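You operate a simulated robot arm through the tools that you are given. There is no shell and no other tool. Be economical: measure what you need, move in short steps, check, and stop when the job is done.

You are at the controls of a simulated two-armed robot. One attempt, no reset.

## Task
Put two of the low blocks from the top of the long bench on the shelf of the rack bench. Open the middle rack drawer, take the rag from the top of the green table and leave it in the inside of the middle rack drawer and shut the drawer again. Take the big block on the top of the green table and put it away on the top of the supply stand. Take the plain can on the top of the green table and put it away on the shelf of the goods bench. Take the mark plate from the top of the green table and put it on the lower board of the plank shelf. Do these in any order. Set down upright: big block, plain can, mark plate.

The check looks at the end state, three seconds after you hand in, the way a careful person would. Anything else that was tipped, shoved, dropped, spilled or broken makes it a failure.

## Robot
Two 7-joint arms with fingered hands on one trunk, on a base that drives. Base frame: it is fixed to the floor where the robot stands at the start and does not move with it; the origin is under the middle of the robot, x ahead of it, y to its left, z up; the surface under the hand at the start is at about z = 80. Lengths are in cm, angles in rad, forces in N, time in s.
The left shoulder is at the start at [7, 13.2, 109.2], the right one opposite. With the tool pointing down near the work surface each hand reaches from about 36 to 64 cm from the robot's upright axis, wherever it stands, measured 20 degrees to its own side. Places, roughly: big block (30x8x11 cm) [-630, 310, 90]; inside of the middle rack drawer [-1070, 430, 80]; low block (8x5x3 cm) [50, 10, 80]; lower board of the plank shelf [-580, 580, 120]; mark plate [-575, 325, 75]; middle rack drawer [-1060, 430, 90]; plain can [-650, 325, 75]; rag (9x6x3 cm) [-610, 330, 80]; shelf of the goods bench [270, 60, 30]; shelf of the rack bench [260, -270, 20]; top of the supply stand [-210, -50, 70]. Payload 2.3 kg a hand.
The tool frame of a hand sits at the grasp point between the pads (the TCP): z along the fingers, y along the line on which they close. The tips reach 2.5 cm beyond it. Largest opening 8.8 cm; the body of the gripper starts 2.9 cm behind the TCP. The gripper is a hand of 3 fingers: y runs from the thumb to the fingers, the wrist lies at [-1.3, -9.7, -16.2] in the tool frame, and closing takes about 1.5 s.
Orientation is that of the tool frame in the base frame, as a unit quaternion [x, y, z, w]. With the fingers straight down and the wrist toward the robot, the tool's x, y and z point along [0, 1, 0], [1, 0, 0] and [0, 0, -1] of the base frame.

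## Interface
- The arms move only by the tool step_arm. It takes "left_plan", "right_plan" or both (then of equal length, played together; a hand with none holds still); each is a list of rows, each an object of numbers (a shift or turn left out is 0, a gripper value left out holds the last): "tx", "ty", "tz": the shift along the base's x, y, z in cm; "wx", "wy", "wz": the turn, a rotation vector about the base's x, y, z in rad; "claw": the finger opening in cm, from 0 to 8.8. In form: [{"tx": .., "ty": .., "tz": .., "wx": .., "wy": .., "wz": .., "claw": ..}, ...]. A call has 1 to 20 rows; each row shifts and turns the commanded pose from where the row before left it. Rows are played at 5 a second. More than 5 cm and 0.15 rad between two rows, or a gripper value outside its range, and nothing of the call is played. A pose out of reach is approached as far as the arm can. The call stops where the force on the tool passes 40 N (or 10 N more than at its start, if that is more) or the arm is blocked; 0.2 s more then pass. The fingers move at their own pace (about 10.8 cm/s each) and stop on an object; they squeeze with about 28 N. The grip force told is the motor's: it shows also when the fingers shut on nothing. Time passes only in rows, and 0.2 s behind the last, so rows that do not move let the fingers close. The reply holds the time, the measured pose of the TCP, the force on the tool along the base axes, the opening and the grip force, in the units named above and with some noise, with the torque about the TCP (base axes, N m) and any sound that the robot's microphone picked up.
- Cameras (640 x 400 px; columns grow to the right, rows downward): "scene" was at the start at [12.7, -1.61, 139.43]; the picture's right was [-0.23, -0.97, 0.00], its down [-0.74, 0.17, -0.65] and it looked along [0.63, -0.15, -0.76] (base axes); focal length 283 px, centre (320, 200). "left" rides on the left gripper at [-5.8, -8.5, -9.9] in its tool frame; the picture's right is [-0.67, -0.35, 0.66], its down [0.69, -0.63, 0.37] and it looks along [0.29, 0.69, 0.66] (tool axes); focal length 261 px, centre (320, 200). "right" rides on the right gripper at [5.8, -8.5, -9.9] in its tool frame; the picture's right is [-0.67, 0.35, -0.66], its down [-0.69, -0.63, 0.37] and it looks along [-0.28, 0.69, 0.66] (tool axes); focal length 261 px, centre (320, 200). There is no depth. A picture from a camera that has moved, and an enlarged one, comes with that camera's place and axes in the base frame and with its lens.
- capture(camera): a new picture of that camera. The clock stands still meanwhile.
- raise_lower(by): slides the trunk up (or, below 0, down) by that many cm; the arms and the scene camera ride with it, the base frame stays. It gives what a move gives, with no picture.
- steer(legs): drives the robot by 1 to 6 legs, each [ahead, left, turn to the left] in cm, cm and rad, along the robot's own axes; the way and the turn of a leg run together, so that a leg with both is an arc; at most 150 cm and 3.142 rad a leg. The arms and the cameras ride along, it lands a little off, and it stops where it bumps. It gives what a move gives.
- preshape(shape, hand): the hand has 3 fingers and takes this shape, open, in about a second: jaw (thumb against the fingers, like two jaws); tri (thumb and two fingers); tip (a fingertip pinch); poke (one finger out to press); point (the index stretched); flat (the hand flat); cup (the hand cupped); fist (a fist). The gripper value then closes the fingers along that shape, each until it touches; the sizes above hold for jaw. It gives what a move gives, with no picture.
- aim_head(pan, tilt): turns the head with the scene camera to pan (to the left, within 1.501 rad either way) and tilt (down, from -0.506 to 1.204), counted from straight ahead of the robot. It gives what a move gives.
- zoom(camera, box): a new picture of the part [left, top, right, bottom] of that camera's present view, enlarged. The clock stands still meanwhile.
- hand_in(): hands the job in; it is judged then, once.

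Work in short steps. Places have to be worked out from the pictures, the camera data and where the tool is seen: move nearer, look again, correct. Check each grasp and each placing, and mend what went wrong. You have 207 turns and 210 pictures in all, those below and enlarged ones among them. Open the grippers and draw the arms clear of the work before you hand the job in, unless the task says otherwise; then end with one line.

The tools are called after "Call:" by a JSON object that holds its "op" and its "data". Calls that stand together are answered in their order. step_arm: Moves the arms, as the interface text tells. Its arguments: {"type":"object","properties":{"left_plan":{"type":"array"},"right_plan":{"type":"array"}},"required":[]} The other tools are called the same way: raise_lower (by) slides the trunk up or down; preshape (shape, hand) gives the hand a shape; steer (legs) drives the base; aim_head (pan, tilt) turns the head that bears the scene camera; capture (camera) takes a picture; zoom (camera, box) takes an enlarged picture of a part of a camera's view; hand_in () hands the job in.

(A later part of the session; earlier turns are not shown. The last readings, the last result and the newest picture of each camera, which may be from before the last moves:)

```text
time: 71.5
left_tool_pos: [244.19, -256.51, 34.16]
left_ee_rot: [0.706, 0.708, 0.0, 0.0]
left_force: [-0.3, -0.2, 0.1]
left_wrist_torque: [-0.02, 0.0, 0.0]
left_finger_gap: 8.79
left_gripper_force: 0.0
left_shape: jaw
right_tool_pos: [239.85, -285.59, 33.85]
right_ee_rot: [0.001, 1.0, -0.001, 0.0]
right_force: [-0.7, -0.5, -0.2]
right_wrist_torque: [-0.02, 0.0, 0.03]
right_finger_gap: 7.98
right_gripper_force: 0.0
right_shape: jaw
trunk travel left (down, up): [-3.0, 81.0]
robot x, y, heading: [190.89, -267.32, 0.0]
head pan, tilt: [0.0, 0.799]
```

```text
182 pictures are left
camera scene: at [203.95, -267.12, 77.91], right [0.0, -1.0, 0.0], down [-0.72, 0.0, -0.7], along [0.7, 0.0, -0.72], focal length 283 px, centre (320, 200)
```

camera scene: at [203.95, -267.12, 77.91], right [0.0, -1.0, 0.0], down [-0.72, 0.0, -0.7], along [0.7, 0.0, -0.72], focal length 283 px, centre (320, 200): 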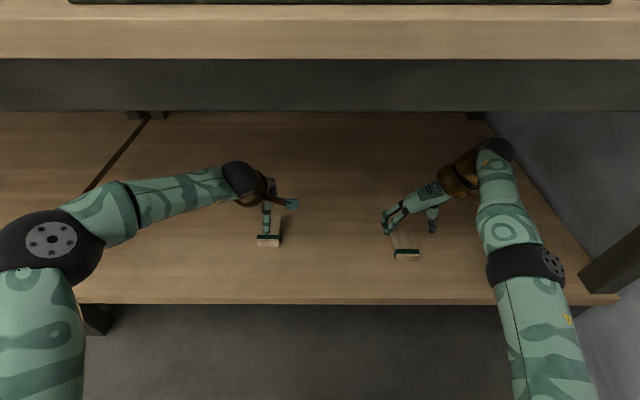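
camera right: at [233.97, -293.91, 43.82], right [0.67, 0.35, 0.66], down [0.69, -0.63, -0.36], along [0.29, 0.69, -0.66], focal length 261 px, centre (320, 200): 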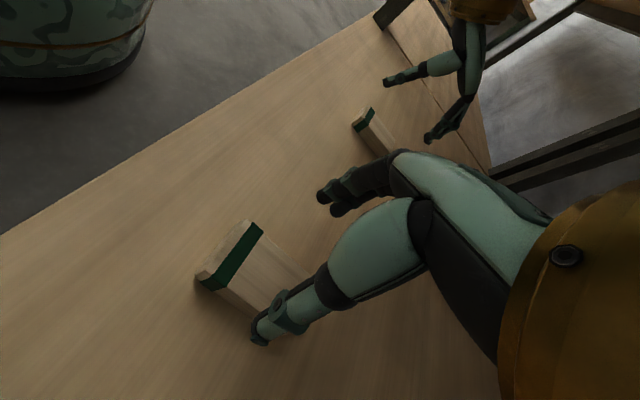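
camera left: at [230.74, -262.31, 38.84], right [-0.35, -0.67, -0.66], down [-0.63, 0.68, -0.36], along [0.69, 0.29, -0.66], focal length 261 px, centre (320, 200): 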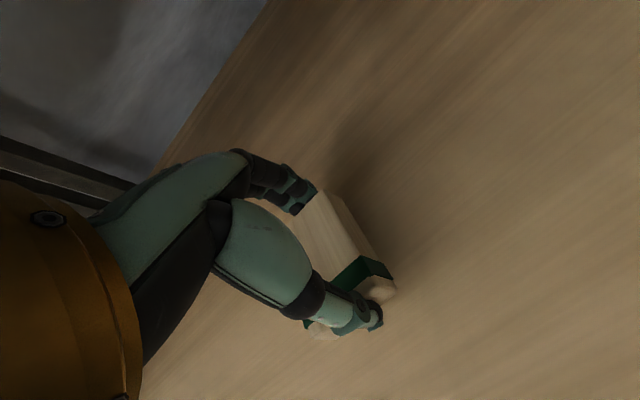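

Both blocks are safely on the shelf. I back straight out, then raise the trunk.

Call:
{"op": "steer", "data": {"legs": [[-48, 0, 0]]}}

Call:
{"op": "raise_lower", "data": {"by": 40}}

Call:
{"op": "raise_lower", "data": {"by": 22}}

Call:
{"op": "steer", "data": {"legs": [[-20, 137, 0], [-150, 0, 0], [-60, 0, 0], [0, 0, 3.0]]}}

Call:
{"op": "aim_head", "data": {"pan": 0, "tilt": 0.2}}

Call:
{"op": "capture", "data": {"camera": "scene"}}

```text
time: 74.3
left_tool_pos: [196.21, -256.73, 33.94]
left_ee_rot: [0.708, 0.707, 0.0, 0.0]
left_force: [-0.1, -0.3, 0.4]
left_wrist_torque: [0.03, 0.0, -0.02]
left_finger_gap: 8.78
left_gripper_force: 0.0
left_shape: jaw
right_tool_pos: [191.48, -285.71, 33.75]
right_ee_rot: [0.003, 1.0, 0.001, 0.001]
right_force: [0.4, 0.9, 0.3]
right_wrist_torque: [0.0, -0.03, -0.01]
right_finger_gap: 8.0
right_gripper_force: 0.0
right_shape: jaw
trunk travel left (down, up): [-3.0, 81.0]
robot x, y, heading: [142.45, -267.43, -0.002]
head pan, tilt: [0.0, 0.799]
```

```text
time: 78.1
left_tool_pos: [196.29, -256.76, 73.99]
left_ee_rot: [0.708, 0.706, 0.0, -0.001]
left_force: [-0.6, -0.2, -0.3]
left_wrist_torque: [0.01, 0.0, 0.05]
left_finger_gap: 8.77
left_gripper_force: 0.0
left_shape: jaw
right_tool_pos: [191.55, -285.69, 73.84]
right_ee_rot: [0.003, 1.0, 0.0, 0.001]
right_force: [0.3, -0.4, 0.0]
right_wrist_torque: [0.01, 0.0, -0.04]
right_finger_gap: 7.98
right_gripper_force: 0.0
right_shape: jaw
trunk travel left (down, up): [-43.0, 41.0]
robot x, y, heading: [142.83, -267.27, -0.002]
head pan, tilt: [0.0, 0.799]
```

```text
time: 80.5
left_tool_pos: [196.3, -256.76, 96.04]
left_ee_rot: [0.708, 0.706, 0.0, -0.001]
left_force: [-1.0, 0.9, 0.6]
left_wrist_torque: [-0.02, -0.02, 0.03]
left_finger_gap: 8.75
left_gripper_force: 0.1
left_shape: jaw
right_tool_pos: [191.62, -285.79, 95.83]
right_ee_rot: [0.003, 1.0, 0.0, 0.002]
right_force: [0.4, 0.9, -0.1]
right_wrist_torque: [-0.01, -0.06, 0.01]
right_finger_gap: 7.98
right_gripper_force: 0.1
right_shape: jaw
trunk travel left (down, up): [-65.0, 19.0]
robot x, y, heading: [142.78, -267.1, -0.004]
head pan, tilt: [0.0, 0.799]
```

```text
time: 104.5
left_tool_pos: [-144.28, -129.13, 95.99]
left_ee_rot: [-0.642, 0.767, 0.0, 0.0]
left_force: [-0.2, 0.0, -0.7]
left_wrist_torque: [0.0, 0.0, 0.03]
left_finger_gap: 8.78
left_gripper_force: 0.1
left_shape: jaw
right_tool_pos: [-134.68, -101.45, 95.9]
right_ee_rot: [0.996, -0.09, -0.001, 0.0]
right_force: [-0.1, 0.5, -0.3]
right_wrist_torque: [0.0, -0.02, 0.01]
right_finger_gap: 7.99
right_gripper_force: 0.0
right_shape: jaw
trunk travel left (down, up): [-65.0, 19.0]
robot x, y, heading: [-89.37, -127.76, 2.963]
head pan, tilt: [0.0, 0.799]
```

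```text
time: 105.5
left_tool_pos: [-144.34, -129.16, 95.98]
left_ee_rot: [-0.642, 0.766, 0.0, 0.0]
left_force: [0.1, 0.3, -0.1]
left_wrist_torque: [0.03, 0.01, -0.02]
left_finger_gap: 8.77
left_gripper_force: 0.1
left_shape: jaw
right_tool_pos: [-134.77, -101.35, 95.85]
right_ee_rot: [0.996, -0.089, -0.001, 0.0]
right_force: [-0.3, -0.2, 0.3]
right_wrist_torque: [0.01, -0.03, 0.02]
right_finger_gap: 7.99
right_gripper_force: 0.1
right_shape: jaw
trunk travel left (down, up): [-65.0, 19.0]
robot x, y, heading: [-89.58, -128.06, 2.962]
head pan, tilt: [0.0, 0.201]
```

```text
181 pictures are left
camera scene: at [-103.74, -125.28, 145.26], right [0.18, 0.98, 0.0], down [0.2, -0.04, -0.98], along [-0.96, 0.17, -0.2], focal length 283 px, centre (320, 200)
```

scene: 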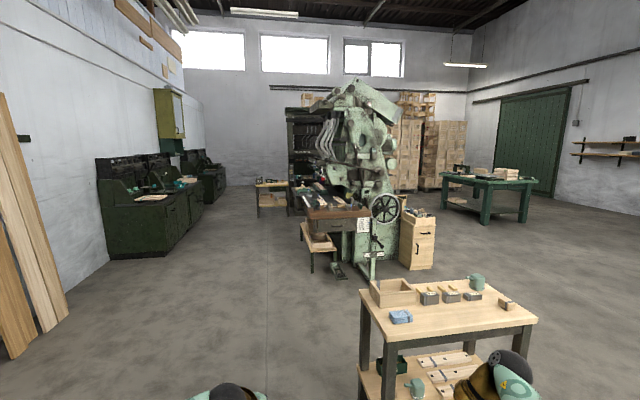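

The view shows the supply stand ahead-right, the green table further (about x −660…−535, y 263+) and the plank shelf on the far right wall. I pass between the stand and the long bench, then head towards the green table.

Call:
{"op": "steer", "data": {"legs": [[24, -101, 0], [23, -101, 0], [115, -9, 0], [115, -9, 0], [110, -9, 0], [100, -9, 0]]}}

Call:
{"op": "aim_head", "data": {"pan": -1.0, "tilt": 0.4}}

Call:
{"op": "capture", "data": {"camera": "scene"}}

```text
time: 136.9
left_tool_pos: [-575.94, 212.29, 96.13]
left_ee_rot: [-0.624, 0.782, -0.001, 0.0]
left_force: [0.3, -0.3, -0.4]
left_wrist_torque: [-0.01, -0.01, 0.02]
left_finger_gap: 8.79
left_gripper_force: 0.0
left_shape: jaw
right_tool_pos: [-564.94, 239.6, 95.77]
right_ee_rot: [0.994, -0.113, -0.002, -0.001]
right_force: [0.0, -0.6, 0.2]
right_wrist_torque: [0.02, 0.03, 0.0]
right_finger_gap: 7.98
right_gripper_force: 0.1
right_shape: jaw
trunk travel left (down, up): [-65.0, 19.0]
robot x, y, heading: [-521.54, 210.93, 2.917]
head pan, tilt: [0.0, 0.201]
```

```text
time: 138.2
left_tool_pos: [-575.96, 212.38, 95.99]
left_ee_rot: [-0.624, 0.782, 0.0, 0.0]
left_force: [-0.3, -0.5, -0.1]
left_wrist_torque: [0.04, 0.03, 0.04]
left_finger_gap: 8.78
left_gripper_force: 0.0
left_shape: jaw
right_tool_pos: [-565.05, 239.67, 95.78]
right_ee_rot: [0.994, -0.113, -0.001, 0.001]
right_force: [0.2, -0.8, 0.6]
right_wrist_torque: [0.01, -0.01, 0.0]
right_finger_gap: 7.97
right_gripper_force: 0.1
right_shape: jaw
trunk travel left (down, up): [-65.0, 19.0]
robot x, y, heading: [-521.13, 210.79, 2.918]
head pan, tilt: [-1.0, 0.4]
```

```text
180 pictures are left
camera scene: at [-529.32, 220.92, 143.42], right [0.94, 0.34, 0.0], down [0.13, -0.37, -0.92], along [-0.31, 0.87, -0.39], focal length 283 px, centre (320, 200)
```

scene: 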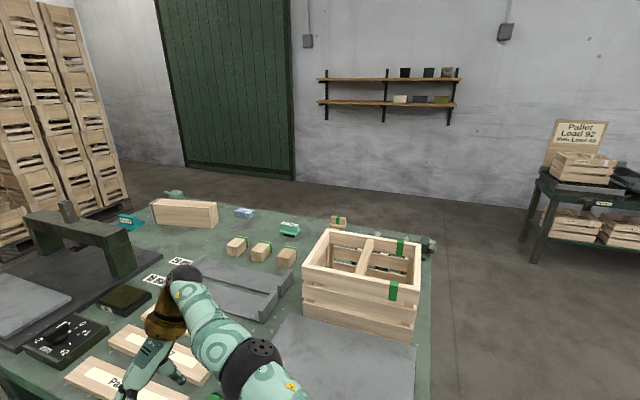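

The green table is ahead-right, with the big block on its back-left area. I zoom in to identify the objects.

Call:
{"op": "zoom", "data": {"camera": "scene", "box": [100, 160, 360, 320]}}

```text
2.46 times, centred on (230, 240) of scene
camera zoom: at [-529.32, 220.92, 143.42], right [0.94, 0.34, 0.0], down [0.13, -0.37, -0.92], along [-0.31, 0.87, -0.39], focal length 696 px, centre (542, 102)
```

zoom: 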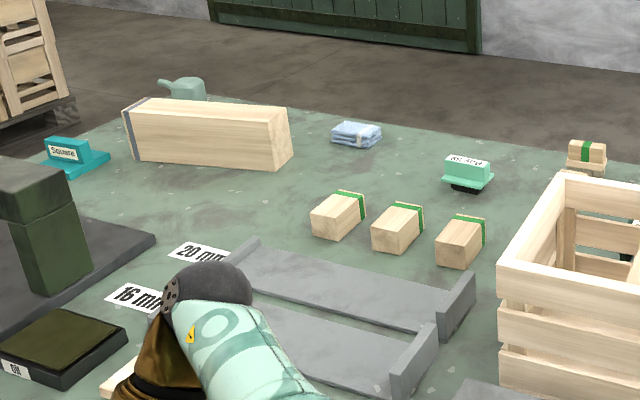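

The mark plate (teal, labelled) is at about (−580,327), the rag (blue) at (−612,334), the big block around (−636,318), and the plain can behind it at (−655,333). They are all near the far (+y) edge at y≈348. I drive around the right end to the +y side and face the table from there.

Call:
{"op": "steer", "data": {"legs": [[-75, -36, 0], [19, -83, 0], [19, -87, 0], [124, -2, 0], [0, 0, 1.794]]}}

Call:
{"op": "aim_head", "data": {"pan": 0, "tilt": 0.6}}

Call:
{"op": "capture", "data": {"camera": "scene"}}

```text
time: 161.1
left_tool_pos: [-547.28, 380.07, 96.1]
left_ee_rot: [1.0, -0.002, 0.001, 0.0]
left_force: [0.2, -0.6, 0.2]
left_wrist_torque: [-0.06, 0.01, 0.02]
left_finger_gap: 8.77
left_gripper_force: 0.1
left_shape: jaw
right_tool_pos: [-576.34, 384.8, 95.87]
right_ee_rot: [0.709, 0.705, 0.0, 0.001]
right_force: [1.0, 0.4, 0.2]
right_wrist_torque: [-0.01, 0.0, 0.03]
right_finger_gap: 8.01
right_gripper_force: 0.0
right_shape: jaw
trunk travel left (down, up): [-65.0, 19.0]
robot x, y, heading: [-558.11, 433.66, -1.579]
head pan, tilt: [-1.0, 0.4]
```

```text
time: 162.4
left_tool_pos: [-547.3, 380.15, 96.04]
left_ee_rot: [1.0, -0.001, 0.001, 0.0]
left_force: [-0.2, 0.3, -0.1]
left_wrist_torque: [0.0, -0.02, 0.01]
left_finger_gap: 8.77
left_gripper_force: 0.0
left_shape: jaw
right_tool_pos: [-576.25, 384.79, 95.8]
right_ee_rot: [0.71, 0.704, -0.001, 0.001]
right_force: [-0.3, -0.5, 0.2]
right_wrist_torque: [0.0, 0.02, 0.04]
right_finger_gap: 7.98
right_gripper_force: 0.0
right_shape: jaw
trunk travel left (down, up): [-65.0, 19.0]
robot x, y, heading: [-558.06, 433.92, -1.578]
head pan, tilt: [0.0, 0.6]
```

```text
178 pictures are left
camera scene: at [-557.75, 419.98, 141.6], right [-1.0, 0.01, 0.0], down [0.0, 0.57, -0.82], along [0.0, -0.82, -0.57], focal length 283 px, centre (320, 200)
```

scene: 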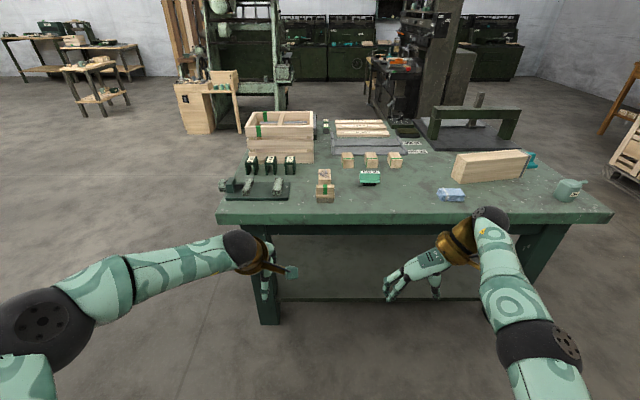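

All four items are clearly visible and reachable from this side; the table is z≈80.5 and its edge y≈341. I move up between the plate and the rag to look closer.

Call:
{"op": "step_arm", "data": {"left_plan": [{"tz": 4}, {"tz": 4}, {}], "right_plan": [{"tz": 4}, {"tz": 4}, {}]}}

Call:
{"op": "steer", "data": {"legs": [[40, -35, 0.008]]}}

Call:
{"op": "aim_head", "data": {"pan": 0, "tilt": 0.8}}

Call:
{"op": "capture", "data": {"camera": "scene"}}

```text
time: 163.2
left_tool_pos: [-547.19, 380.09, 104.12]
left_ee_rot: [1.0, -0.002, 0.001, -0.001]
left_force: [0.4, 0.8, -0.2]
left_wrist_torque: [0.0, -0.03, 0.02]
left_finger_gap: 8.77
left_gripper_force: 0.1
left_shape: jaw
right_tool_pos: [-575.95, 386.07, 103.98]
right_ee_rot: [0.709, 0.705, 0.0, 0.0]
right_force: [-0.3, -0.1, 0.2]
right_wrist_torque: [-0.02, 0.0, 0.02]
right_finger_gap: 8.01
right_gripper_force: 0.1
right_shape: jaw
right hand out of reach, approached as far as the arm can: row 1, 2
trunk travel left (down, up): [-65.0, 19.0]
robot x, y, heading: [-557.59, 433.95, -1.577]
head pan, tilt: [0.0, 0.6]
```

```text
time: 166.2
left_tool_pos: [-581.14, 340.98, 104.21]
left_ee_rot: [1.0, 0.004, 0.0, 0.0]
left_force: [0.7, -0.3, 0.2]
left_wrist_torque: [-0.02, -0.01, 0.02]
left_finger_gap: 8.78
left_gripper_force: 0.1
left_shape: jaw
right_tool_pos: [-609.82, 346.76, 104.22]
right_ee_rot: [0.706, 0.708, -0.002, 0.0]
right_force: [0.7, -0.4, -0.7]
right_wrist_torque: [0.0, -0.01, 0.0]
right_finger_gap: 7.99
right_gripper_force: 0.1
right_shape: jaw
trunk travel left (down, up): [-65.0, 19.0]
robot x, y, heading: [-592.01, 394.34, -1.567]
head pan, tilt: [0.0, 0.6]
```

```text
time: 166.9
left_tool_pos: [-581.12, 341.05, 104.14]
left_ee_rot: [1.0, 0.003, 0.001, 0.0]
left_force: [-0.1, 0.6, 0.1]
left_wrist_torque: [-0.01, -0.01, 0.0]
left_finger_gap: 8.77
left_gripper_force: 0.1
left_shape: jaw
right_tool_pos: [-609.79, 346.7, 104.08]
right_ee_rot: [0.706, 0.708, 0.0, 0.001]
right_force: [0.4, -1.5, -0.4]
right_wrist_torque: [-0.02, -0.01, 0.04]
right_finger_gap: 7.98
right_gripper_force: 0.0
right_shape: jaw
trunk travel left (down, up): [-65.0, 19.0]
robot x, y, heading: [-592.24, 394.58, -1.567]
head pan, tilt: [0.0, 0.799]
```

```text
177 pictures are left
camera scene: at [-592.0, 381.49, 139.91], right [-1.0, -0.01, 0.0], down [0.0, 0.72, -0.7], along [0.0, -0.7, -0.72], focal length 283 px, centre (320, 200)
```

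scene: 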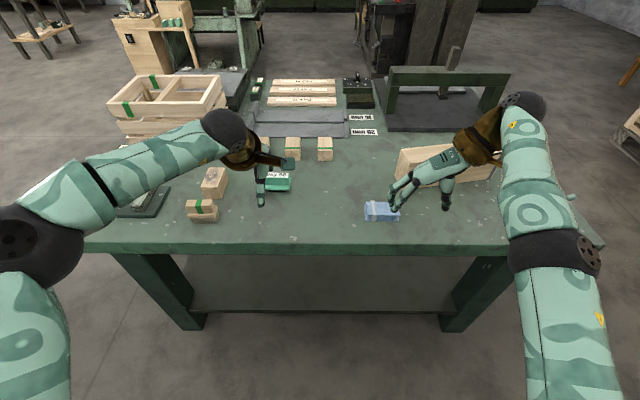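

I drive 18 cm closer, which brings the left hand about over the plate and the right hand over the rag, and use the hand cameras.

Call:
{"op": "steer", "data": {"legs": [[18, 0, -0.004]]}}

Call:
{"op": "capture", "data": {"camera": "left"}}

Call:
{"op": "capture", "data": {"camera": "right"}}

Call:
{"op": "zoom", "data": {"camera": "scene", "box": [220, 130, 480, 290]}}

```text
time: 168.4
left_tool_pos: [-581.04, 323.46, 104.21]
left_ee_rot: [1.0, 0.002, 0.001, 0.0]
left_force: [0.7, 0.3, -0.2]
left_wrist_torque: [0.0, 0.01, -0.02]
left_finger_gap: 8.78
left_gripper_force: 0.2
left_shape: jaw
right_tool_pos: [-609.9, 329.22, 104.2]
right_ee_rot: [0.707, 0.708, -0.002, 0.002]
right_force: [1.1, -0.1, 0.6]
right_wrist_torque: [-0.01, 0.01, 0.02]
right_finger_gap: 8.0
right_gripper_force: 0.1
right_shape: jaw
trunk travel left (down, up): [-65.0, 19.0]
robot x, y, heading: [-591.95, 376.83, -1.564]
head pan, tilt: [0.0, 0.799]
```

```text
176 pictures are left
camera left: at [-587.03, 331.94, 114.06], right [-0.67, 0.34, -0.66], down [0.68, 0.63, -0.37], along [0.29, -0.69, -0.66], focal length 261 px, centre (320, 200)
```

left: 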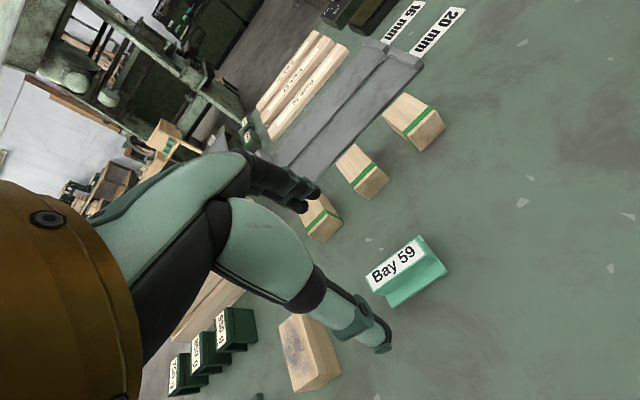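

```text
175 pictures are left
camera right: at [-618.32, 335.15, 114.16], right [0.35, -0.67, 0.66], down [-0.63, -0.69, -0.36], along [0.69, -0.29, -0.66], focal length 261 px, centre (320, 200)
```

right: 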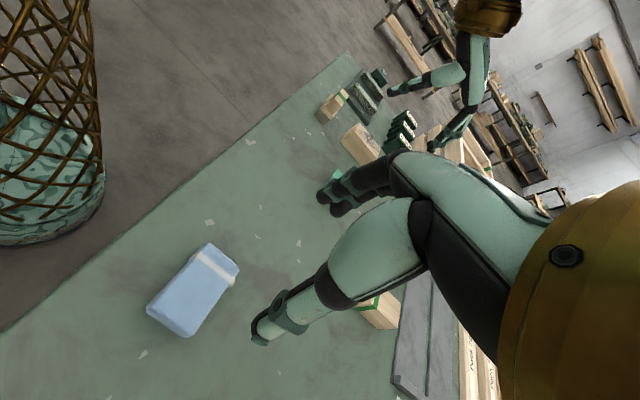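

```text
2.46 times, centred on (350, 210) of scene
camera zoom: at [-591.94, 364.16, 139.93], right [-1.0, 0.0, 0.0], down [0.0, 0.72, -0.7], along [0.0, -0.7, -0.72], focal length 696 px, centre (246, 175)
```

zoom: 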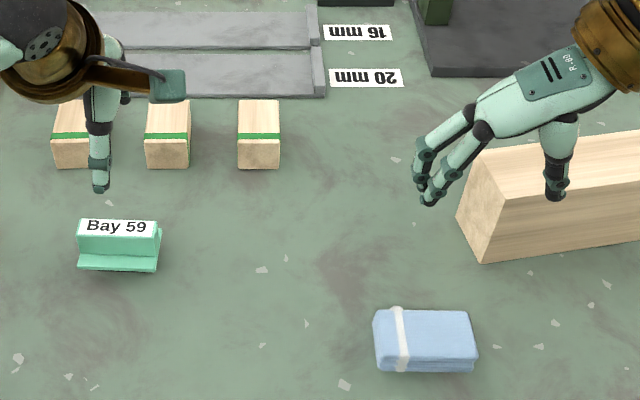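

The mark plate ("Bay 59") is at about (−578.7, 318.5), closing line fine for the left hand. The rag is at (−609, 330) with its 6 cm side along y, so I turn the right hand back by 90° over it while the left centres above the plate.

Call:
{"op": "step_arm", "data": {"left_plan": [{"tx": 1, "ty": -2}, {"tx": 1.2, "ty": -2.8}, {"tz": -3}, {"tz": -3}, {"tz": -3}, {"tz": -2}, {}, {}, {}, {}, {}, {}], "right_plan": [{"wz": -0.143}, {"wz": -0.143}, {"wz": -0.143}, {"wz": -0.143}, {"wz": -0.143}, {"wz": -0.143}, {"wz": -0.143, "tz": -1}, {"wz": -0.143, "tz": -2}, {"wz": -0.143, "tz": -2}, {"wz": -0.143, "tz": -2}, {"wz": -0.141, "tx": 0.9, "ty": 0.8, "tz": -2, "claw": 8.8}, {}]}}

Call:
{"op": "capture", "data": {"camera": "left"}}

Call:
{"op": "capture", "data": {"camera": "right"}}

```text
time: 171.0
left_tool_pos: [-579.16, 318.56, 92.92]
left_ee_rot: [1.0, 0.002, 0.001, 0.0]
left_force: [0.5, -0.2, 0.3]
left_wrist_torque: [0.02, 0.03, 0.02]
left_finger_gap: 8.78
left_gripper_force: 0.2
left_shape: jaw
right_tool_pos: [-612.69, 316.55, 98.53]
right_ee_rot: [1.0, 0.013, 0.0, -0.001]
right_force: [-0.2, 0.9, -1.0]
right_wrist_torque: [-0.01, 0.0, -0.01]
right_finger_gap: 8.75
right_gripper_force: 0.1
right_shape: jaw
right hand out of reach, approached as far as the arm can: row 1, 2, 3, 4, 5, 6, 7, 8, 9, 10, 11
trunk travel left (down, up): [-65.0, 19.0]
robot x, y, heading: [-592.06, 376.79, -1.564]
head pan, tilt: [0.0, 0.799]
```

```text
173 pictures are left
camera left: at [-584.79, 326.97, 102.83], right [-0.67, 0.35, -0.66], down [0.68, 0.63, -0.37], along [0.29, -0.69, -0.66], focal length 261 px, centre (320, 200)
```

left: 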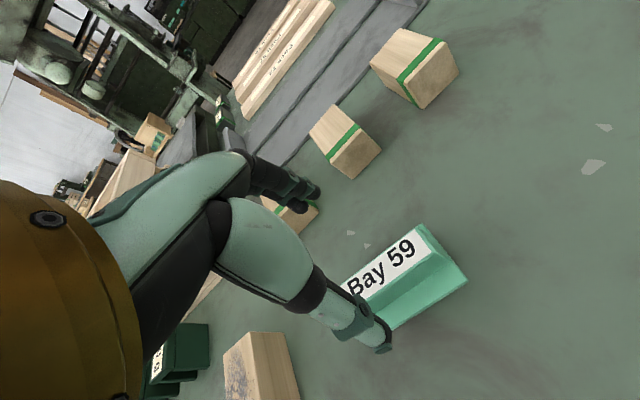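

```text
172 pictures are left
camera right: at [-607.04, 325.24, 108.66], right [-0.66, -0.37, 0.66], down [-0.7, 0.61, -0.36], along [-0.27, -0.7, -0.66], focal length 261 px, centre (320, 200)
```

right: 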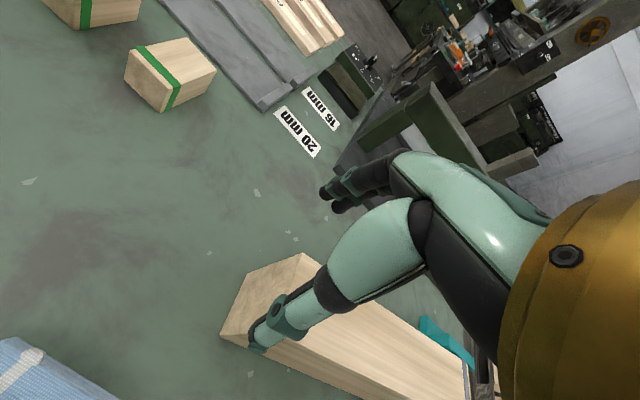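

The right hand drifted out over the block during the turn; I bring it back over the rag. I zoom on the plate for its shape.

Call:
{"op": "step_arm", "data": {"right_plan": [{"tz": 1, "ty": 2}, {"ty": 3, "tx": 1}, {"ty": 3, "tx": 1}, {"ty": 3, "tx": 1}, {"ty": 2.5, "tx": 0.7}, {"tz": -2}, {}]}}

Call:
{"op": "zoom", "data": {"camera": "left", "box": [290, 190, 490, 370]}}

Call:
{"op": "capture", "data": {"camera": "right"}}

```text
time: 172.6
left_tool_pos: [-578.92, 318.54, 92.82]
left_ee_rot: [1.0, 0.001, 0.0, 0.0]
left_force: [0.3, 0.2, 0.0]
left_wrist_torque: [0.04, -0.03, 0.0]
left_finger_gap: 8.78
left_gripper_force: 0.1
left_shape: jaw
right_tool_pos: [-613.55, 316.59, 98.6]
right_ee_rot: [1.0, 0.001, -0.002, 0.0]
right_force: [-0.6, 0.2, -0.6]
right_wrist_torque: [-0.01, 0.01, 0.0]
right_finger_gap: 8.75
right_gripper_force: 0.0
right_shape: jaw
right hand out of reach, approached as far as the arm can: row 1, 2, 3, 4, 5, 6
trunk travel left (down, up): [-65.0, 19.0]
robot x, y, heading: [-592.23, 377.22, -1.571]
head pan, tilt: [0.0, 0.799]
```

```text
2.22 times, centred on (390, 280) of left
camera zoom: at [-584.77, 326.97, 102.82], right [-0.67, 0.35, -0.66], down [0.68, 0.63, -0.37], along [0.29, -0.69, -0.66], focal length 579 px, centre (164, 22)
```

zoom: 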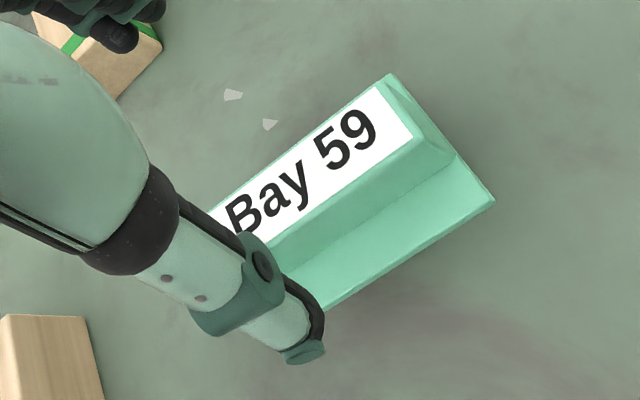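

```text
170 pictures are left
camera right: at [-607.65, 325.11, 108.59], right [-0.67, -0.35, 0.66], down [-0.69, 0.63, -0.36], along [-0.29, -0.69, -0.66], focal length 261 px, centre (320, 200)
```

right: 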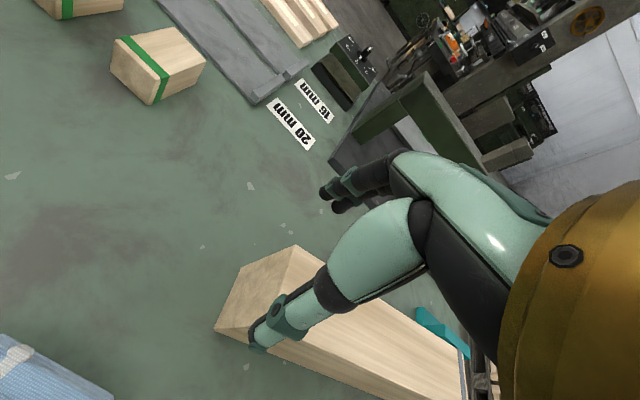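

The plate has a low flange on the +y side and an upright label body. The right arm is stuck at its limit in this branch, so I turn it back to the side pose first, then reverse the route it originally took.

Call:
{"op": "step_arm", "data": {"right_plan": [{"wz": 0.143, "tz": 0.5}, {"wz": 0.143, "tx": 0.3, "ty": 1.3}, {"wz": 0.143, "tx": 0.3, "ty": 1.3}, {"wz": 0.143, "tx": 0.3, "ty": 1.3}, {"wz": 0.143, "tx": 0.3, "ty": 1.3}, {"wz": 0.143, "tx": 0.3, "ty": 1.3}, {"wz": 0.143, "tx": 0.3, "ty": 1.3}, {"wz": 0.143, "tx": 0.3, "ty": 1.3}, {"wz": 0.143, "tx": 0.3, "ty": 1.3}, {"wz": 0.143, "tx": 0.3, "ty": 1.5}, {"wz": 0.141, "tx": 0.3, "ty": 1.5}, {}]}}

```text
time: 175.2
left_tool_pos: [-579.01, 318.53, 92.95]
left_ee_rot: [1.0, 0.001, 0.0, 0.0]
left_force: [0.3, 0.4, 0.8]
left_wrist_torque: [0.0, -0.05, 0.02]
left_finger_gap: 8.78
left_gripper_force: 0.1
left_shape: jaw
right_tool_pos: [-610.89, 328.46, 99.04]
right_ee_rot: [0.705, 0.709, -0.001, 0.0]
right_force: [-0.4, -0.3, 0.7]
right_wrist_torque: [-0.02, 0.02, -0.01]
right_finger_gap: 8.75
right_gripper_force: 0.1
right_shape: jaw
right hand out of reach, approached as far as the arm can: row 1, 2, 3, 4, 6
trunk travel left (down, up): [-65.0, 19.0]
robot x, y, heading: [-592.05, 376.98, -1.568]
head pan, tilt: [0.0, 0.799]
```

Now I reverse the original route: turn while drawing in and rising to the start pose.

Call:
{"op": "step_arm", "data": {"right_plan": [{"wz": -0.143, "tx": -0.37, "ty": 0.75, "tz": 1}, {"wz": -0.143, "tx": -0.37, "ty": 0.75, "tz": 1}, {"wz": -0.143, "tx": -0.37, "ty": 0.75, "tz": 1}, {"wz": -0.143, "tx": -0.37, "ty": 0.75, "tz": 1}, {"wz": -0.143, "tx": -0.37, "ty": 0.75, "tz": 1}, {"wz": -0.143, "tx": -0.37, "ty": 0.75, "tz": 1}, {"wz": -0.143, "tx": -0.37, "ty": 0.75, "tz": 1}, {"wz": -0.143, "tx": -0.37, "ty": 0.75, "tz": 1}, {"wz": -0.143, "tx": -0.37, "ty": 0.75, "tz": 1}, {"wz": -0.143, "tx": -0.37, "ty": 0.75, "tz": 1}, {"wz": -0.141, "tx": -0.37, "ty": 0.75, "tz": 1}, {}]}}

```text
time: 177.8
left_tool_pos: [-579.07, 318.46, 92.96]
left_ee_rot: [1.0, 0.003, 0.001, 0.0]
left_force: [0.5, -0.5, -0.5]
left_wrist_torque: [0.03, -0.02, -0.02]
left_finger_gap: 8.81
left_gripper_force: 0.0
left_shape: jaw
right_tool_pos: [-618.9, 322.89, 114.54]
right_ee_rot: [1.0, 0.0, -0.002, -0.001]
right_force: [-0.2, 0.3, 0.5]
right_wrist_torque: [-0.02, -0.01, -0.01]
right_finger_gap: 8.77
right_gripper_force: 0.0
right_shape: jaw
right hand out of reach, approached as far as the arm can: row 1, 2, 3, 4, 5, 6, 7, 8, 9, 10, 11
trunk travel left (down, up): [-65.0, 19.0]
robot x, y, heading: [-591.86, 376.98, -1.566]
head pan, tilt: [0.0, 0.799]
```

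The right arm stays in the outer branch, so it will take the rag later from further back. First the plate: its upright body is y≈316.5–319.7 with its top at z≈84.5, so I lower the left hand with the tips just above the flange and close.

Call:
{"op": "step_arm", "data": {"left_plan": [{"tz": -3, "ty": -0.3, "tx": 0.4}, {"tz": -3}, {"tz": -1.5}, {"tz": -0.6}, {}]}}

Call:
{"op": "zoom", "data": {"camera": "left", "box": [240, 140, 460, 340]}}

```text
time: 179.0
left_tool_pos: [-578.66, 318.35, 85.01]
left_ee_rot: [1.0, 0.002, 0.001, 0.0]
left_force: [-0.1, 0.0, 0.3]
left_wrist_torque: [-0.01, 0.0, 0.0]
left_finger_gap: 8.77
left_gripper_force: 0.1
left_shape: jaw
right_tool_pos: [-618.91, 322.9, 114.47]
right_ee_rot: [1.0, 0.0, -0.002, -0.002]
right_force: [0.4, 0.5, 0.5]
right_wrist_torque: [0.01, 0.02, -0.02]
right_finger_gap: 8.77
right_gripper_force: 0.0
right_shape: jaw
trunk travel left (down, up): [-65.0, 19.0]
robot x, y, heading: [-591.98, 376.61, -1.566]
head pan, tilt: [0.0, 0.799]
```

```text
2.00 times, centred on (350, 240) of left
camera zoom: at [-584.44, 326.69, 94.87], right [-0.67, 0.35, -0.66], down [0.68, 0.63, -0.37], along [0.29, -0.69, -0.66], focal length 521 px, centre (260, 120)
```

zoom: 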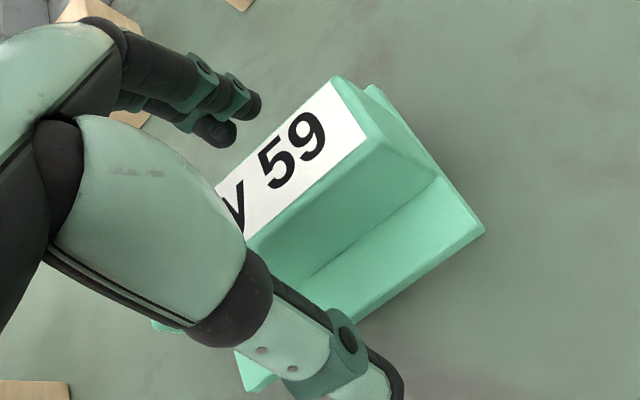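

The upright's top is about 86 and the flange about 82. I raise 0.4 so the thumb passes over the flange, and close.

Call:
{"op": "step_arm", "data": {"left_plan": [{"tz": 0.4}, {"claw": 1.5}, {}, {}, {}, {}, {}, {}, {}, {}]}}

Call:
{"op": "zoom", "data": {"camera": "left", "box": [240, 140, 460, 340]}}

```text
time: 181.2
left_tool_pos: [-578.56, 318.22, 85.47]
left_ee_rot: [1.0, 0.002, 0.001, 0.0]
left_force: [-0.2, 1.5, 0.4]
left_wrist_torque: [-0.01, -0.03, 0.01]
left_finger_gap: 1.72
left_gripper_force: 27.9
left_shape: jaw
right_tool_pos: [-618.87, 322.92, 114.5]
right_ee_rot: [1.0, 0.001, -0.002, -0.002]
right_force: [-0.2, 0.1, -0.3]
right_wrist_torque: [0.03, 0.03, 0.0]
right_finger_gap: 8.74
right_gripper_force: 0.1
right_shape: jaw
trunk travel left (down, up): [-65.0, 19.0]
robot x, y, heading: [-591.58, 376.94, -1.565]
head pan, tilt: [0.0, 0.799]
```

```text
2.00 times, centred on (350, 240) of left
camera zoom: at [-584.42, 326.66, 95.33], right [-0.67, 0.35, -0.66], down [0.68, 0.63, -0.37], along [0.29, -0.69, -0.66], focal length 521 px, centre (260, 120)
```

zoom: 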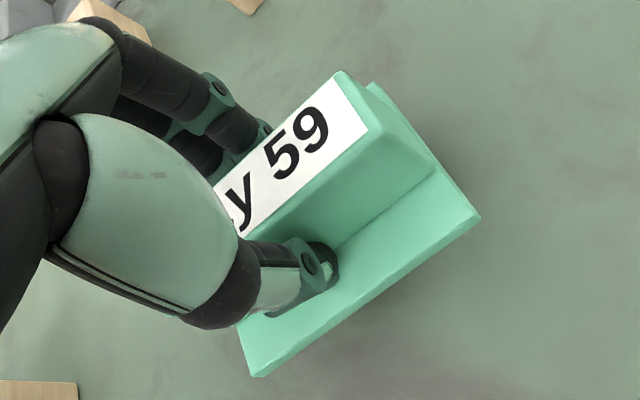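

Gripped. I lift the plate and see that it comes up level.

Call:
{"op": "step_arm", "data": {"left_plan": [{"tz": 1}, {"tz": 3}, {"tz": 4}, {"tz": 4}, {"tz": 4}, {}]}}

Call:
{"op": "zoom", "data": {"camera": "left", "box": [240, 140, 460, 340]}}

Call:
{"op": "steer", "data": {"legs": [[-12, -4, 0]]}}

Call:
{"op": "capture", "data": {"camera": "scene"}}

```text
time: 182.6
left_tool_pos: [-578.37, 318.17, 101.47]
left_ee_rot: [1.0, 0.002, 0.0, -0.001]
left_force: [0.8, -0.9, -3.8]
left_wrist_torque: [-0.01, -0.04, 0.01]
left_finger_gap: 1.74
left_gripper_force: 28.1
left_shape: jaw
right_tool_pos: [-618.88, 322.76, 114.53]
right_ee_rot: [1.0, 0.001, -0.001, -0.002]
right_force: [0.7, -0.1, -0.2]
right_wrist_torque: [0.0, 0.01, -0.02]
right_finger_gap: 8.76
right_gripper_force: 0.1
right_shape: jaw
trunk travel left (down, up): [-65.0, 19.0]
robot x, y, heading: [-591.76, 377.47, -1.572]
head pan, tilt: [0.0, 0.799]
```

```text
2.00 times, centred on (350, 240) of left
camera zoom: at [-584.25, 326.66, 111.38], right [-0.67, 0.35, -0.66], down [0.68, 0.63, -0.36], along [0.29, -0.69, -0.66], focal length 521 px, centre (260, 120)
```

zoom: 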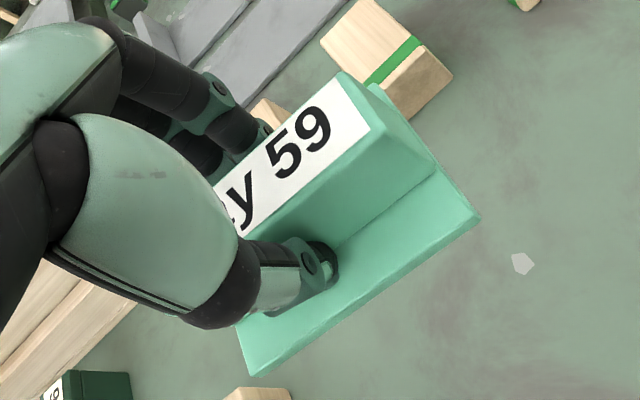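

```text
time: 183.9
left_tool_pos: [-582.45, 330.07, 101.35]
left_ee_rot: [1.0, 0.002, 0.0, -0.001]
left_force: [1.2, 0.4, -3.8]
left_wrist_torque: [0.02, 0.01, 0.02]
left_finger_gap: 1.73
left_gripper_force: 28.0
left_shape: jaw
right_tool_pos: [-622.75, 334.72, 114.39]
right_ee_rot: [1.0, 0.001, -0.002, -0.004]
right_force: [-0.5, 0.1, 0.4]
right_wrist_torque: [-0.02, -0.01, 0.0]
right_finger_gap: 8.75
right_gripper_force: 0.0
right_shape: jaw
trunk travel left (down, up): [-65.0, 19.0]
robot x, y, heading: [-596.17, 388.68, -1.569]
head pan, tilt: [0.0, 0.799]
```

```text
166 pictures are left
camera scene: at [-595.82, 375.59, 139.87], right [-1.0, 0.0, 0.0], down [0.0, 0.72, -0.69], along [0.0, -0.69, -0.72], focal length 283 px, centre (320, 200)
```

scene: 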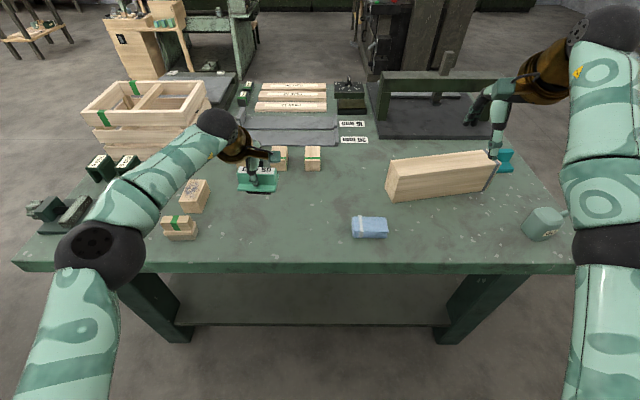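

The plate is held level and upright. The rag is at (−608.6, 330.6), now about 58 ahead for the right hand, so I bring the hand over it.

Call:
{"op": "step_arm", "data": {"right_plan": [{"tx": 3, "ty": -1, "tz": -2}, {"tx": 3, "ty": -1, "tz": -2}, {"tx": 3, "ty": -1, "tz": -2}, {"tx": 3, "ty": -1, "tz": -2}, {"tx": 2, "tz": -2}, {"tz": -2}, {}]}}

Call:
{"op": "capture", "data": {"camera": "right"}}

```text
time: 185.5
left_tool_pos: [-582.44, 330.41, 101.56]
left_ee_rot: [1.0, 0.002, 0.0, 0.0]
left_force: [0.3, 0.2, -2.6]
left_wrist_torque: [0.0, 0.0, 0.03]
left_finger_gap: 1.77
left_gripper_force: 28.4
left_shape: jaw
right_tool_pos: [-612.43, 330.47, 103.81]
right_ee_rot: [1.0, 0.002, -0.002, -0.003]
right_force: [-0.5, 1.1, 0.4]
right_wrist_torque: [-0.01, 0.01, -0.03]
right_finger_gap: 8.76
right_gripper_force: 0.0
right_shape: jaw
right hand out of reach, approached as far as the arm can: row 1, 2, 3
trunk travel left (down, up): [-65.0, 19.0]
robot x, y, heading: [-596.24, 389.03, -1.577]
head pan, tilt: [0.0, 0.799]
```

```text
165 pictures are left
camera right: at [-606.52, 338.98, 113.85], right [-0.67, -0.35, 0.66], down [-0.69, 0.63, -0.36], along [-0.29, -0.69, -0.66], focal length 261 px, centre (320, 200)
```

right: 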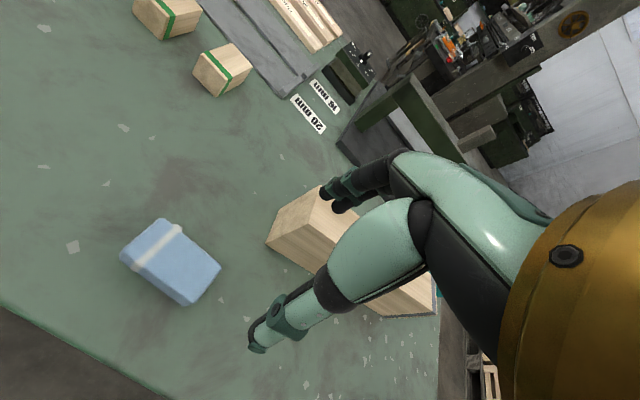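

The rag is at (−608.5, 329.8). I shift over it and descend to just above it.

Call:
{"op": "step_arm", "data": {"right_plan": [{"tx": 2, "ty": -0.4, "tz": -2}, {"tx": 1.9, "ty": -0.3, "tz": -2}, {"tz": -4}, {"tz": -4}, {"tz": -2}, {"tz": -1}, {}]}}

Call:
{"op": "capture", "data": {"camera": "right"}}

```text
time: 187.1
left_tool_pos: [-582.5, 330.27, 101.5]
left_ee_rot: [1.0, 0.001, 0.001, -0.001]
left_force: [0.5, -0.3, -3.2]
left_wrist_torque: [0.02, 0.03, 0.01]
left_finger_gap: 1.74
left_gripper_force: 27.7
left_shape: jaw
right_tool_pos: [-608.65, 329.94, 88.89]
right_ee_rot: [1.0, 0.0, -0.002, -0.002]
right_force: [-0.9, 0.1, 0.8]
right_wrist_torque: [0.0, 0.0, 0.01]
right_finger_gap: 8.76
right_gripper_force: 0.0
right_shape: jaw
trunk travel left (down, up): [-65.0, 19.0]
robot x, y, heading: [-596.4, 389.33, -1.568]
head pan, tilt: [0.0, 0.799]
```

```text
164 pictures are left
camera right: at [-602.78, 338.47, 98.85], right [-0.67, -0.35, 0.66], down [-0.69, 0.63, -0.36], along [-0.29, -0.69, -0.66], focal length 261 px, centre (320, 200)
```

right: 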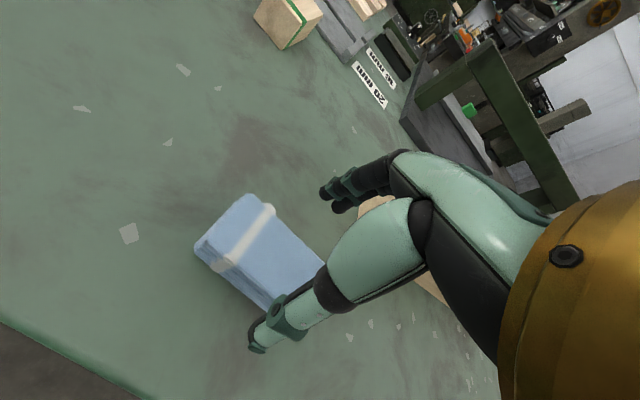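

The rag is centred between the fingers; I go down and close.

Call:
{"op": "step_arm", "data": {"right_plan": [{"tz": -2.5}, {"tz": -2}, {"tz": -1}, {}, {"claw": 2}, {}, {}, {}, {}, {}, {}, {}]}}

Call:
{"op": "capture", "data": {"camera": "right"}}

```text
time: 189.7
left_tool_pos: [-582.52, 330.31, 101.53]
left_ee_rot: [1.0, 0.002, 0.0, -0.001]
left_force: [-0.3, -0.6, -3.5]
left_wrist_torque: [0.01, -0.02, 0.02]
left_finger_gap: 1.75
left_gripper_force: 28.0
left_shape: jaw
right_tool_pos: [-608.5, 330.01, 83.37]
right_ee_rot: [1.0, 0.001, -0.002, -0.003]
right_force: [0.3, -0.3, -0.1]
right_wrist_torque: [-0.03, -0.04, 0.01]
right_finger_gap: 4.97
right_gripper_force: 27.7
right_shape: jaw
trunk travel left (down, up): [-65.0, 19.0]
robot x, y, heading: [-595.93, 388.89, -1.565]
head pan, tilt: [0.0, 0.799]
```

```text
163 pictures are left
camera right: at [-602.74, 338.44, 93.33], right [-0.67, -0.35, 0.66], down [-0.69, 0.63, -0.36], along [-0.29, -0.69, -0.66], focal length 261 px, centre (320, 200)
```

right: 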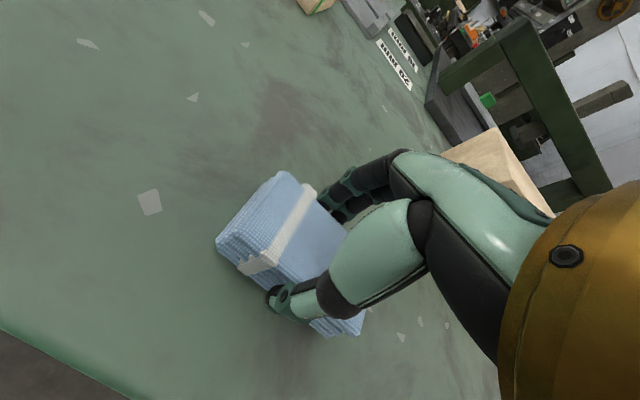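

The rag is held (5 cm). I lift it, back off, turn round to the wall shelf and look.

Call:
{"op": "step_arm", "data": {"right_plan": [{"tz": 2}, {"tz": 4}, {"tz": 4}, {"tz": 4}, {"tz": 3}, {}]}}

Call:
{"op": "steer", "data": {"legs": [[-25, 0, 0], [0, 0, 3.138], [30, 0, 0]]}}

Call:
{"op": "raise_lower", "data": {"by": 18}}

Call:
{"op": "aim_head", "data": {"pan": 0, "tilt": 0.3}}

Call:
{"op": "capture", "data": {"camera": "scene"}}

```text
time: 191.1
left_tool_pos: [-582.4, 330.26, 101.55]
left_ee_rot: [1.0, 0.001, 0.0, 0.0]
left_force: [0.4, 0.8, -3.7]
left_wrist_torque: [-0.01, -0.03, 0.0]
left_finger_gap: 1.77
left_gripper_force: 28.2
left_shape: jaw
right_tool_pos: [-608.37, 329.67, 100.35]
right_ee_rot: [1.0, 0.002, -0.003, -0.003]
right_force: [0.7, -0.5, -0.2]
right_wrist_torque: [0.04, 0.02, -0.01]
right_finger_gap: 4.96
right_gripper_force: 27.7
right_shape: jaw
trunk travel left (down, up): [-65.0, 19.0]
robot x, y, heading: [-595.68, 388.76, -1.571]
head pan, tilt: [0.0, 0.799]
```

```text
time: 202.0
left_tool_pos: [-611.39, 502.76, 101.46]
left_ee_rot: [-0.01, 1.0, 0.0, -0.001]
left_force: [0.8, -0.5, -3.3]
left_wrist_torque: [-0.01, -0.01, 0.01]
left_finger_gap: 1.69
left_gripper_force: 28.0
left_shape: jaw
right_tool_pos: [-585.53, 503.63, 100.43]
right_ee_rot: [-0.009, 1.0, -0.001, 0.002]
right_force: [-0.9, -0.1, 0.1]
right_wrist_torque: [0.0, 0.0, 0.01]
right_finger_gap: 4.89
right_gripper_force: 28.4
right_shape: jaw
trunk travel left (down, up): [-65.0, 19.0]
robot x, y, heading: [-596.99, 444.67, 1.592]
head pan, tilt: [0.0, 0.799]
```

```text
time: 204.0
left_tool_pos: [-611.5, 502.89, 119.51]
left_ee_rot: [-0.01, 1.0, -0.001, 0.0]
left_force: [0.1, 0.9, -4.2]
left_wrist_torque: [0.01, 0.03, -0.01]
left_finger_gap: 1.68
left_gripper_force: 28.2
left_shape: jaw
right_tool_pos: [-585.51, 503.71, 118.45]
right_ee_rot: [-0.009, 1.0, -0.002, 0.002]
right_force: [0.6, -0.2, -0.6]
right_wrist_torque: [-0.03, 0.03, -0.01]
right_finger_gap: 4.87
right_gripper_force: 28.2
right_shape: jaw
trunk travel left (down, up): [-83.0, 1.0]
robot x, y, heading: [-596.55, 444.33, 1.59]
head pan, tilt: [0.0, 0.799]
```

```text
time: 204.9
left_tool_pos: [-611.47, 502.9, 119.47]
left_ee_rot: [-0.011, 1.0, -0.001, 0.001]
left_force: [-0.6, 0.6, -3.4]
left_wrist_torque: [0.01, -0.01, 0.01]
left_finger_gap: 1.7
left_gripper_force: 28.3
left_shape: jaw
right_tool_pos: [-585.36, 503.85, 118.32]
right_ee_rot: [-0.01, 1.0, -0.002, 0.002]
right_force: [-0.1, 0.1, 0.3]
right_wrist_torque: [0.01, -0.01, 0.0]
right_finger_gap: 4.89
right_gripper_force: 27.9
right_shape: jaw
trunk travel left (down, up): [-83.0, 1.0]
robot x, y, heading: [-596.68, 444.19, 1.592]
head pan, tilt: [0.0, 0.3]
```

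```text
162 pictures are left
camera scene: at [-597.01, 459.18, 162.32], right [1.0, 0.02, 0.0], down [0.01, -0.3, -0.95], along [-0.02, 0.95, -0.3], focal length 283 px, centre (320, 200)
```

scene: 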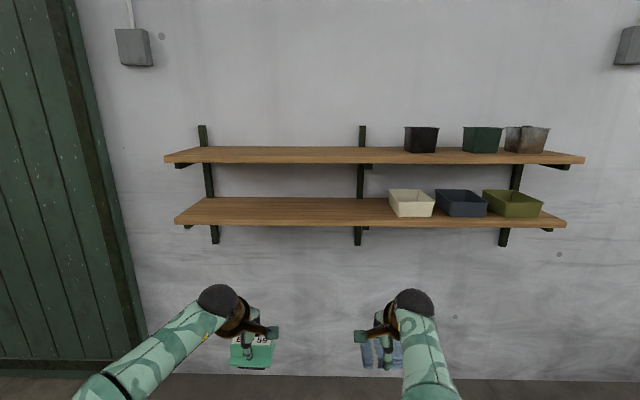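

The shelf's lower board is at z≈118.5 with its front edge y≈567, and its left half is free; the upper board is at ≈144. I raise the left hand with the plate, and turn and draw the right hand back and lower so that it stays below and behind the board.

Call:
{"op": "step_arm", "data": {"left_plan": [{"tz": 1}, {"tz": 1}, {"tz": 1}, {"tz": 1}, {"tz": 1}, {"tz": 1}, {"tz": 1}, {"tz": 1}, {"tz": 1}, {"tz": 1}, {}, {}], "right_plan": [{"wz": 0.143, "tz": -1, "ty": -1}, {"wz": 0.143, "tz": -1, "ty": -1}, {"wz": 0.143, "tz": -1, "ty": -1}, {"wz": 0.143, "tz": -1, "ty": -1}, {"wz": 0.143, "tz": -1, "ty": -1}, {"wz": 0.143, "tz": -1, "ty": -1}, {"wz": 0.143, "tz": -1, "ty": -1}, {"wz": 0.143, "tz": -1, "ty": -1}, {"wz": 0.143, "tz": -1, "ty": -1}, {"wz": 0.143, "tz": -1, "ty": -1}, {"wz": 0.141, "tz": -1, "ty": -1}, {}]}}

Call:
{"op": "capture", "data": {"camera": "scene"}}

```text
time: 207.5
left_tool_pos: [-611.7, 501.41, 128.58]
left_ee_rot: [-0.01, 1.0, -0.001, 0.001]
left_force: [-0.5, -0.3, -2.7]
left_wrist_torque: [0.0, 0.01, 0.01]
left_finger_gap: 1.68
left_gripper_force: 27.7
left_shape: jaw
left hand out of reach, approached as far as the arm can: row 6, 8, 9, 10
right_tool_pos: [-585.44, 492.72, 107.37]
right_ee_rot: [0.714, -0.701, 0.0, -0.002]
right_force: [0.7, 0.0, -0.2]
right_wrist_torque: [0.02, 0.03, 0.02]
right_finger_gap: 4.84
right_gripper_force: 27.9
right_shape: jaw
trunk travel left (down, up): [-83.0, 1.0]
robot x, y, heading: [-596.64, 444.53, 1.59]
head pan, tilt: [0.0, 0.3]
```

```text
161 pictures are left
camera scene: at [-597.0, 459.18, 162.33], right [1.0, 0.02, 0.0], down [0.01, -0.3, -0.95], along [-0.02, 0.95, -0.3], focal length 283 px, centre (320, 200)
```

scene: 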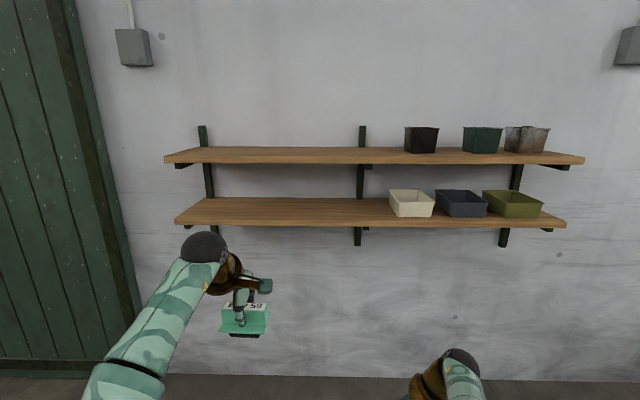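

Both hands are well set. I drive 54 cm ahead and check the gap with the cameras.

Call:
{"op": "steer", "data": {"legs": [[54, 0, -0.02]]}}

Call:
{"op": "capture", "data": {"camera": "left"}}

Call:
{"op": "aim_head", "data": {"pan": 0.1, "tilt": 0.5}}

Call:
{"op": "capture", "data": {"camera": "scene"}}

```text
time: 210.7
left_tool_pos: [-611.53, 556.44, 128.64]
left_ee_rot: [-0.004, 1.0, 0.0, 0.0]
left_force: [-0.1, -0.2, -2.7]
left_wrist_torque: [-0.06, 0.04, -0.04]
left_finger_gap: 1.7
left_gripper_force: 27.8
left_shape: jaw
right_tool_pos: [-585.5, 547.14, 107.55]
right_ee_rot: [0.71, -0.705, 0.0, -0.002]
right_force: [-0.2, 0.3, -0.4]
right_wrist_torque: [-0.01, 0.0, 0.02]
right_finger_gap: 4.86
right_gripper_force: 28.2
right_shape: jaw
trunk travel left (down, up): [-83.0, 1.0]
robot x, y, heading: [-597.33, 499.09, 1.579]
head pan, tilt: [0.0, 0.3]
```

```text
160 pictures are left
camera left: at [-605.75, 547.78, 138.48], right [0.67, -0.34, -0.66], down [-0.68, -0.63, -0.37], along [-0.29, 0.69, -0.66], focal length 261 px, centre (320, 200)
```

left: 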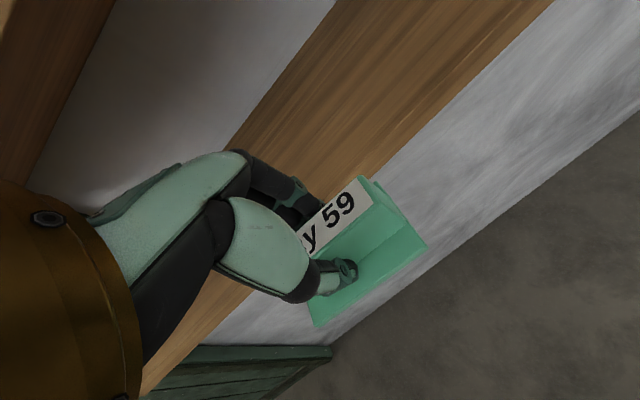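

```text
time: 211.4
left_tool_pos: [-611.67, 556.47, 128.63]
left_ee_rot: [-0.004, 1.0, -0.001, 0.001]
left_force: [-0.4, 0.1, -3.8]
left_wrist_torque: [0.01, 0.0, 0.0]
left_finger_gap: 1.69
left_gripper_force: 27.7
left_shape: jaw
right_tool_pos: [-585.5, 547.39, 107.37]
right_ee_rot: [0.709, -0.705, 0.0, -0.002]
right_force: [-0.6, 0.0, -1.0]
right_wrist_torque: [0.01, 0.01, 0.01]
right_finger_gap: 4.87
right_gripper_force: 28.0
right_shape: jaw
trunk travel left (down, up): [-83.0, 1.0]
robot x, y, heading: [-597.49, 499.29, 1.58]
head pan, tilt: [0.099, 0.499]
```

```text
159 pictures are left
camera scene: at [-598.43, 513.73, 160.5], right [0.99, 0.11, 0.0], down [0.05, -0.48, -0.88], along [-0.09, 0.87, -0.48], focal length 283 px, centre (320, 200)
```

scene: 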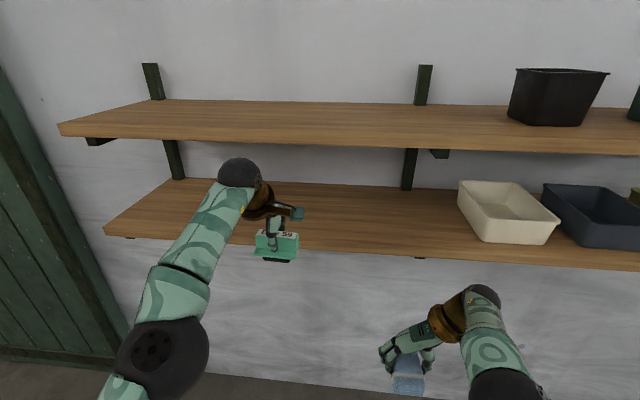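

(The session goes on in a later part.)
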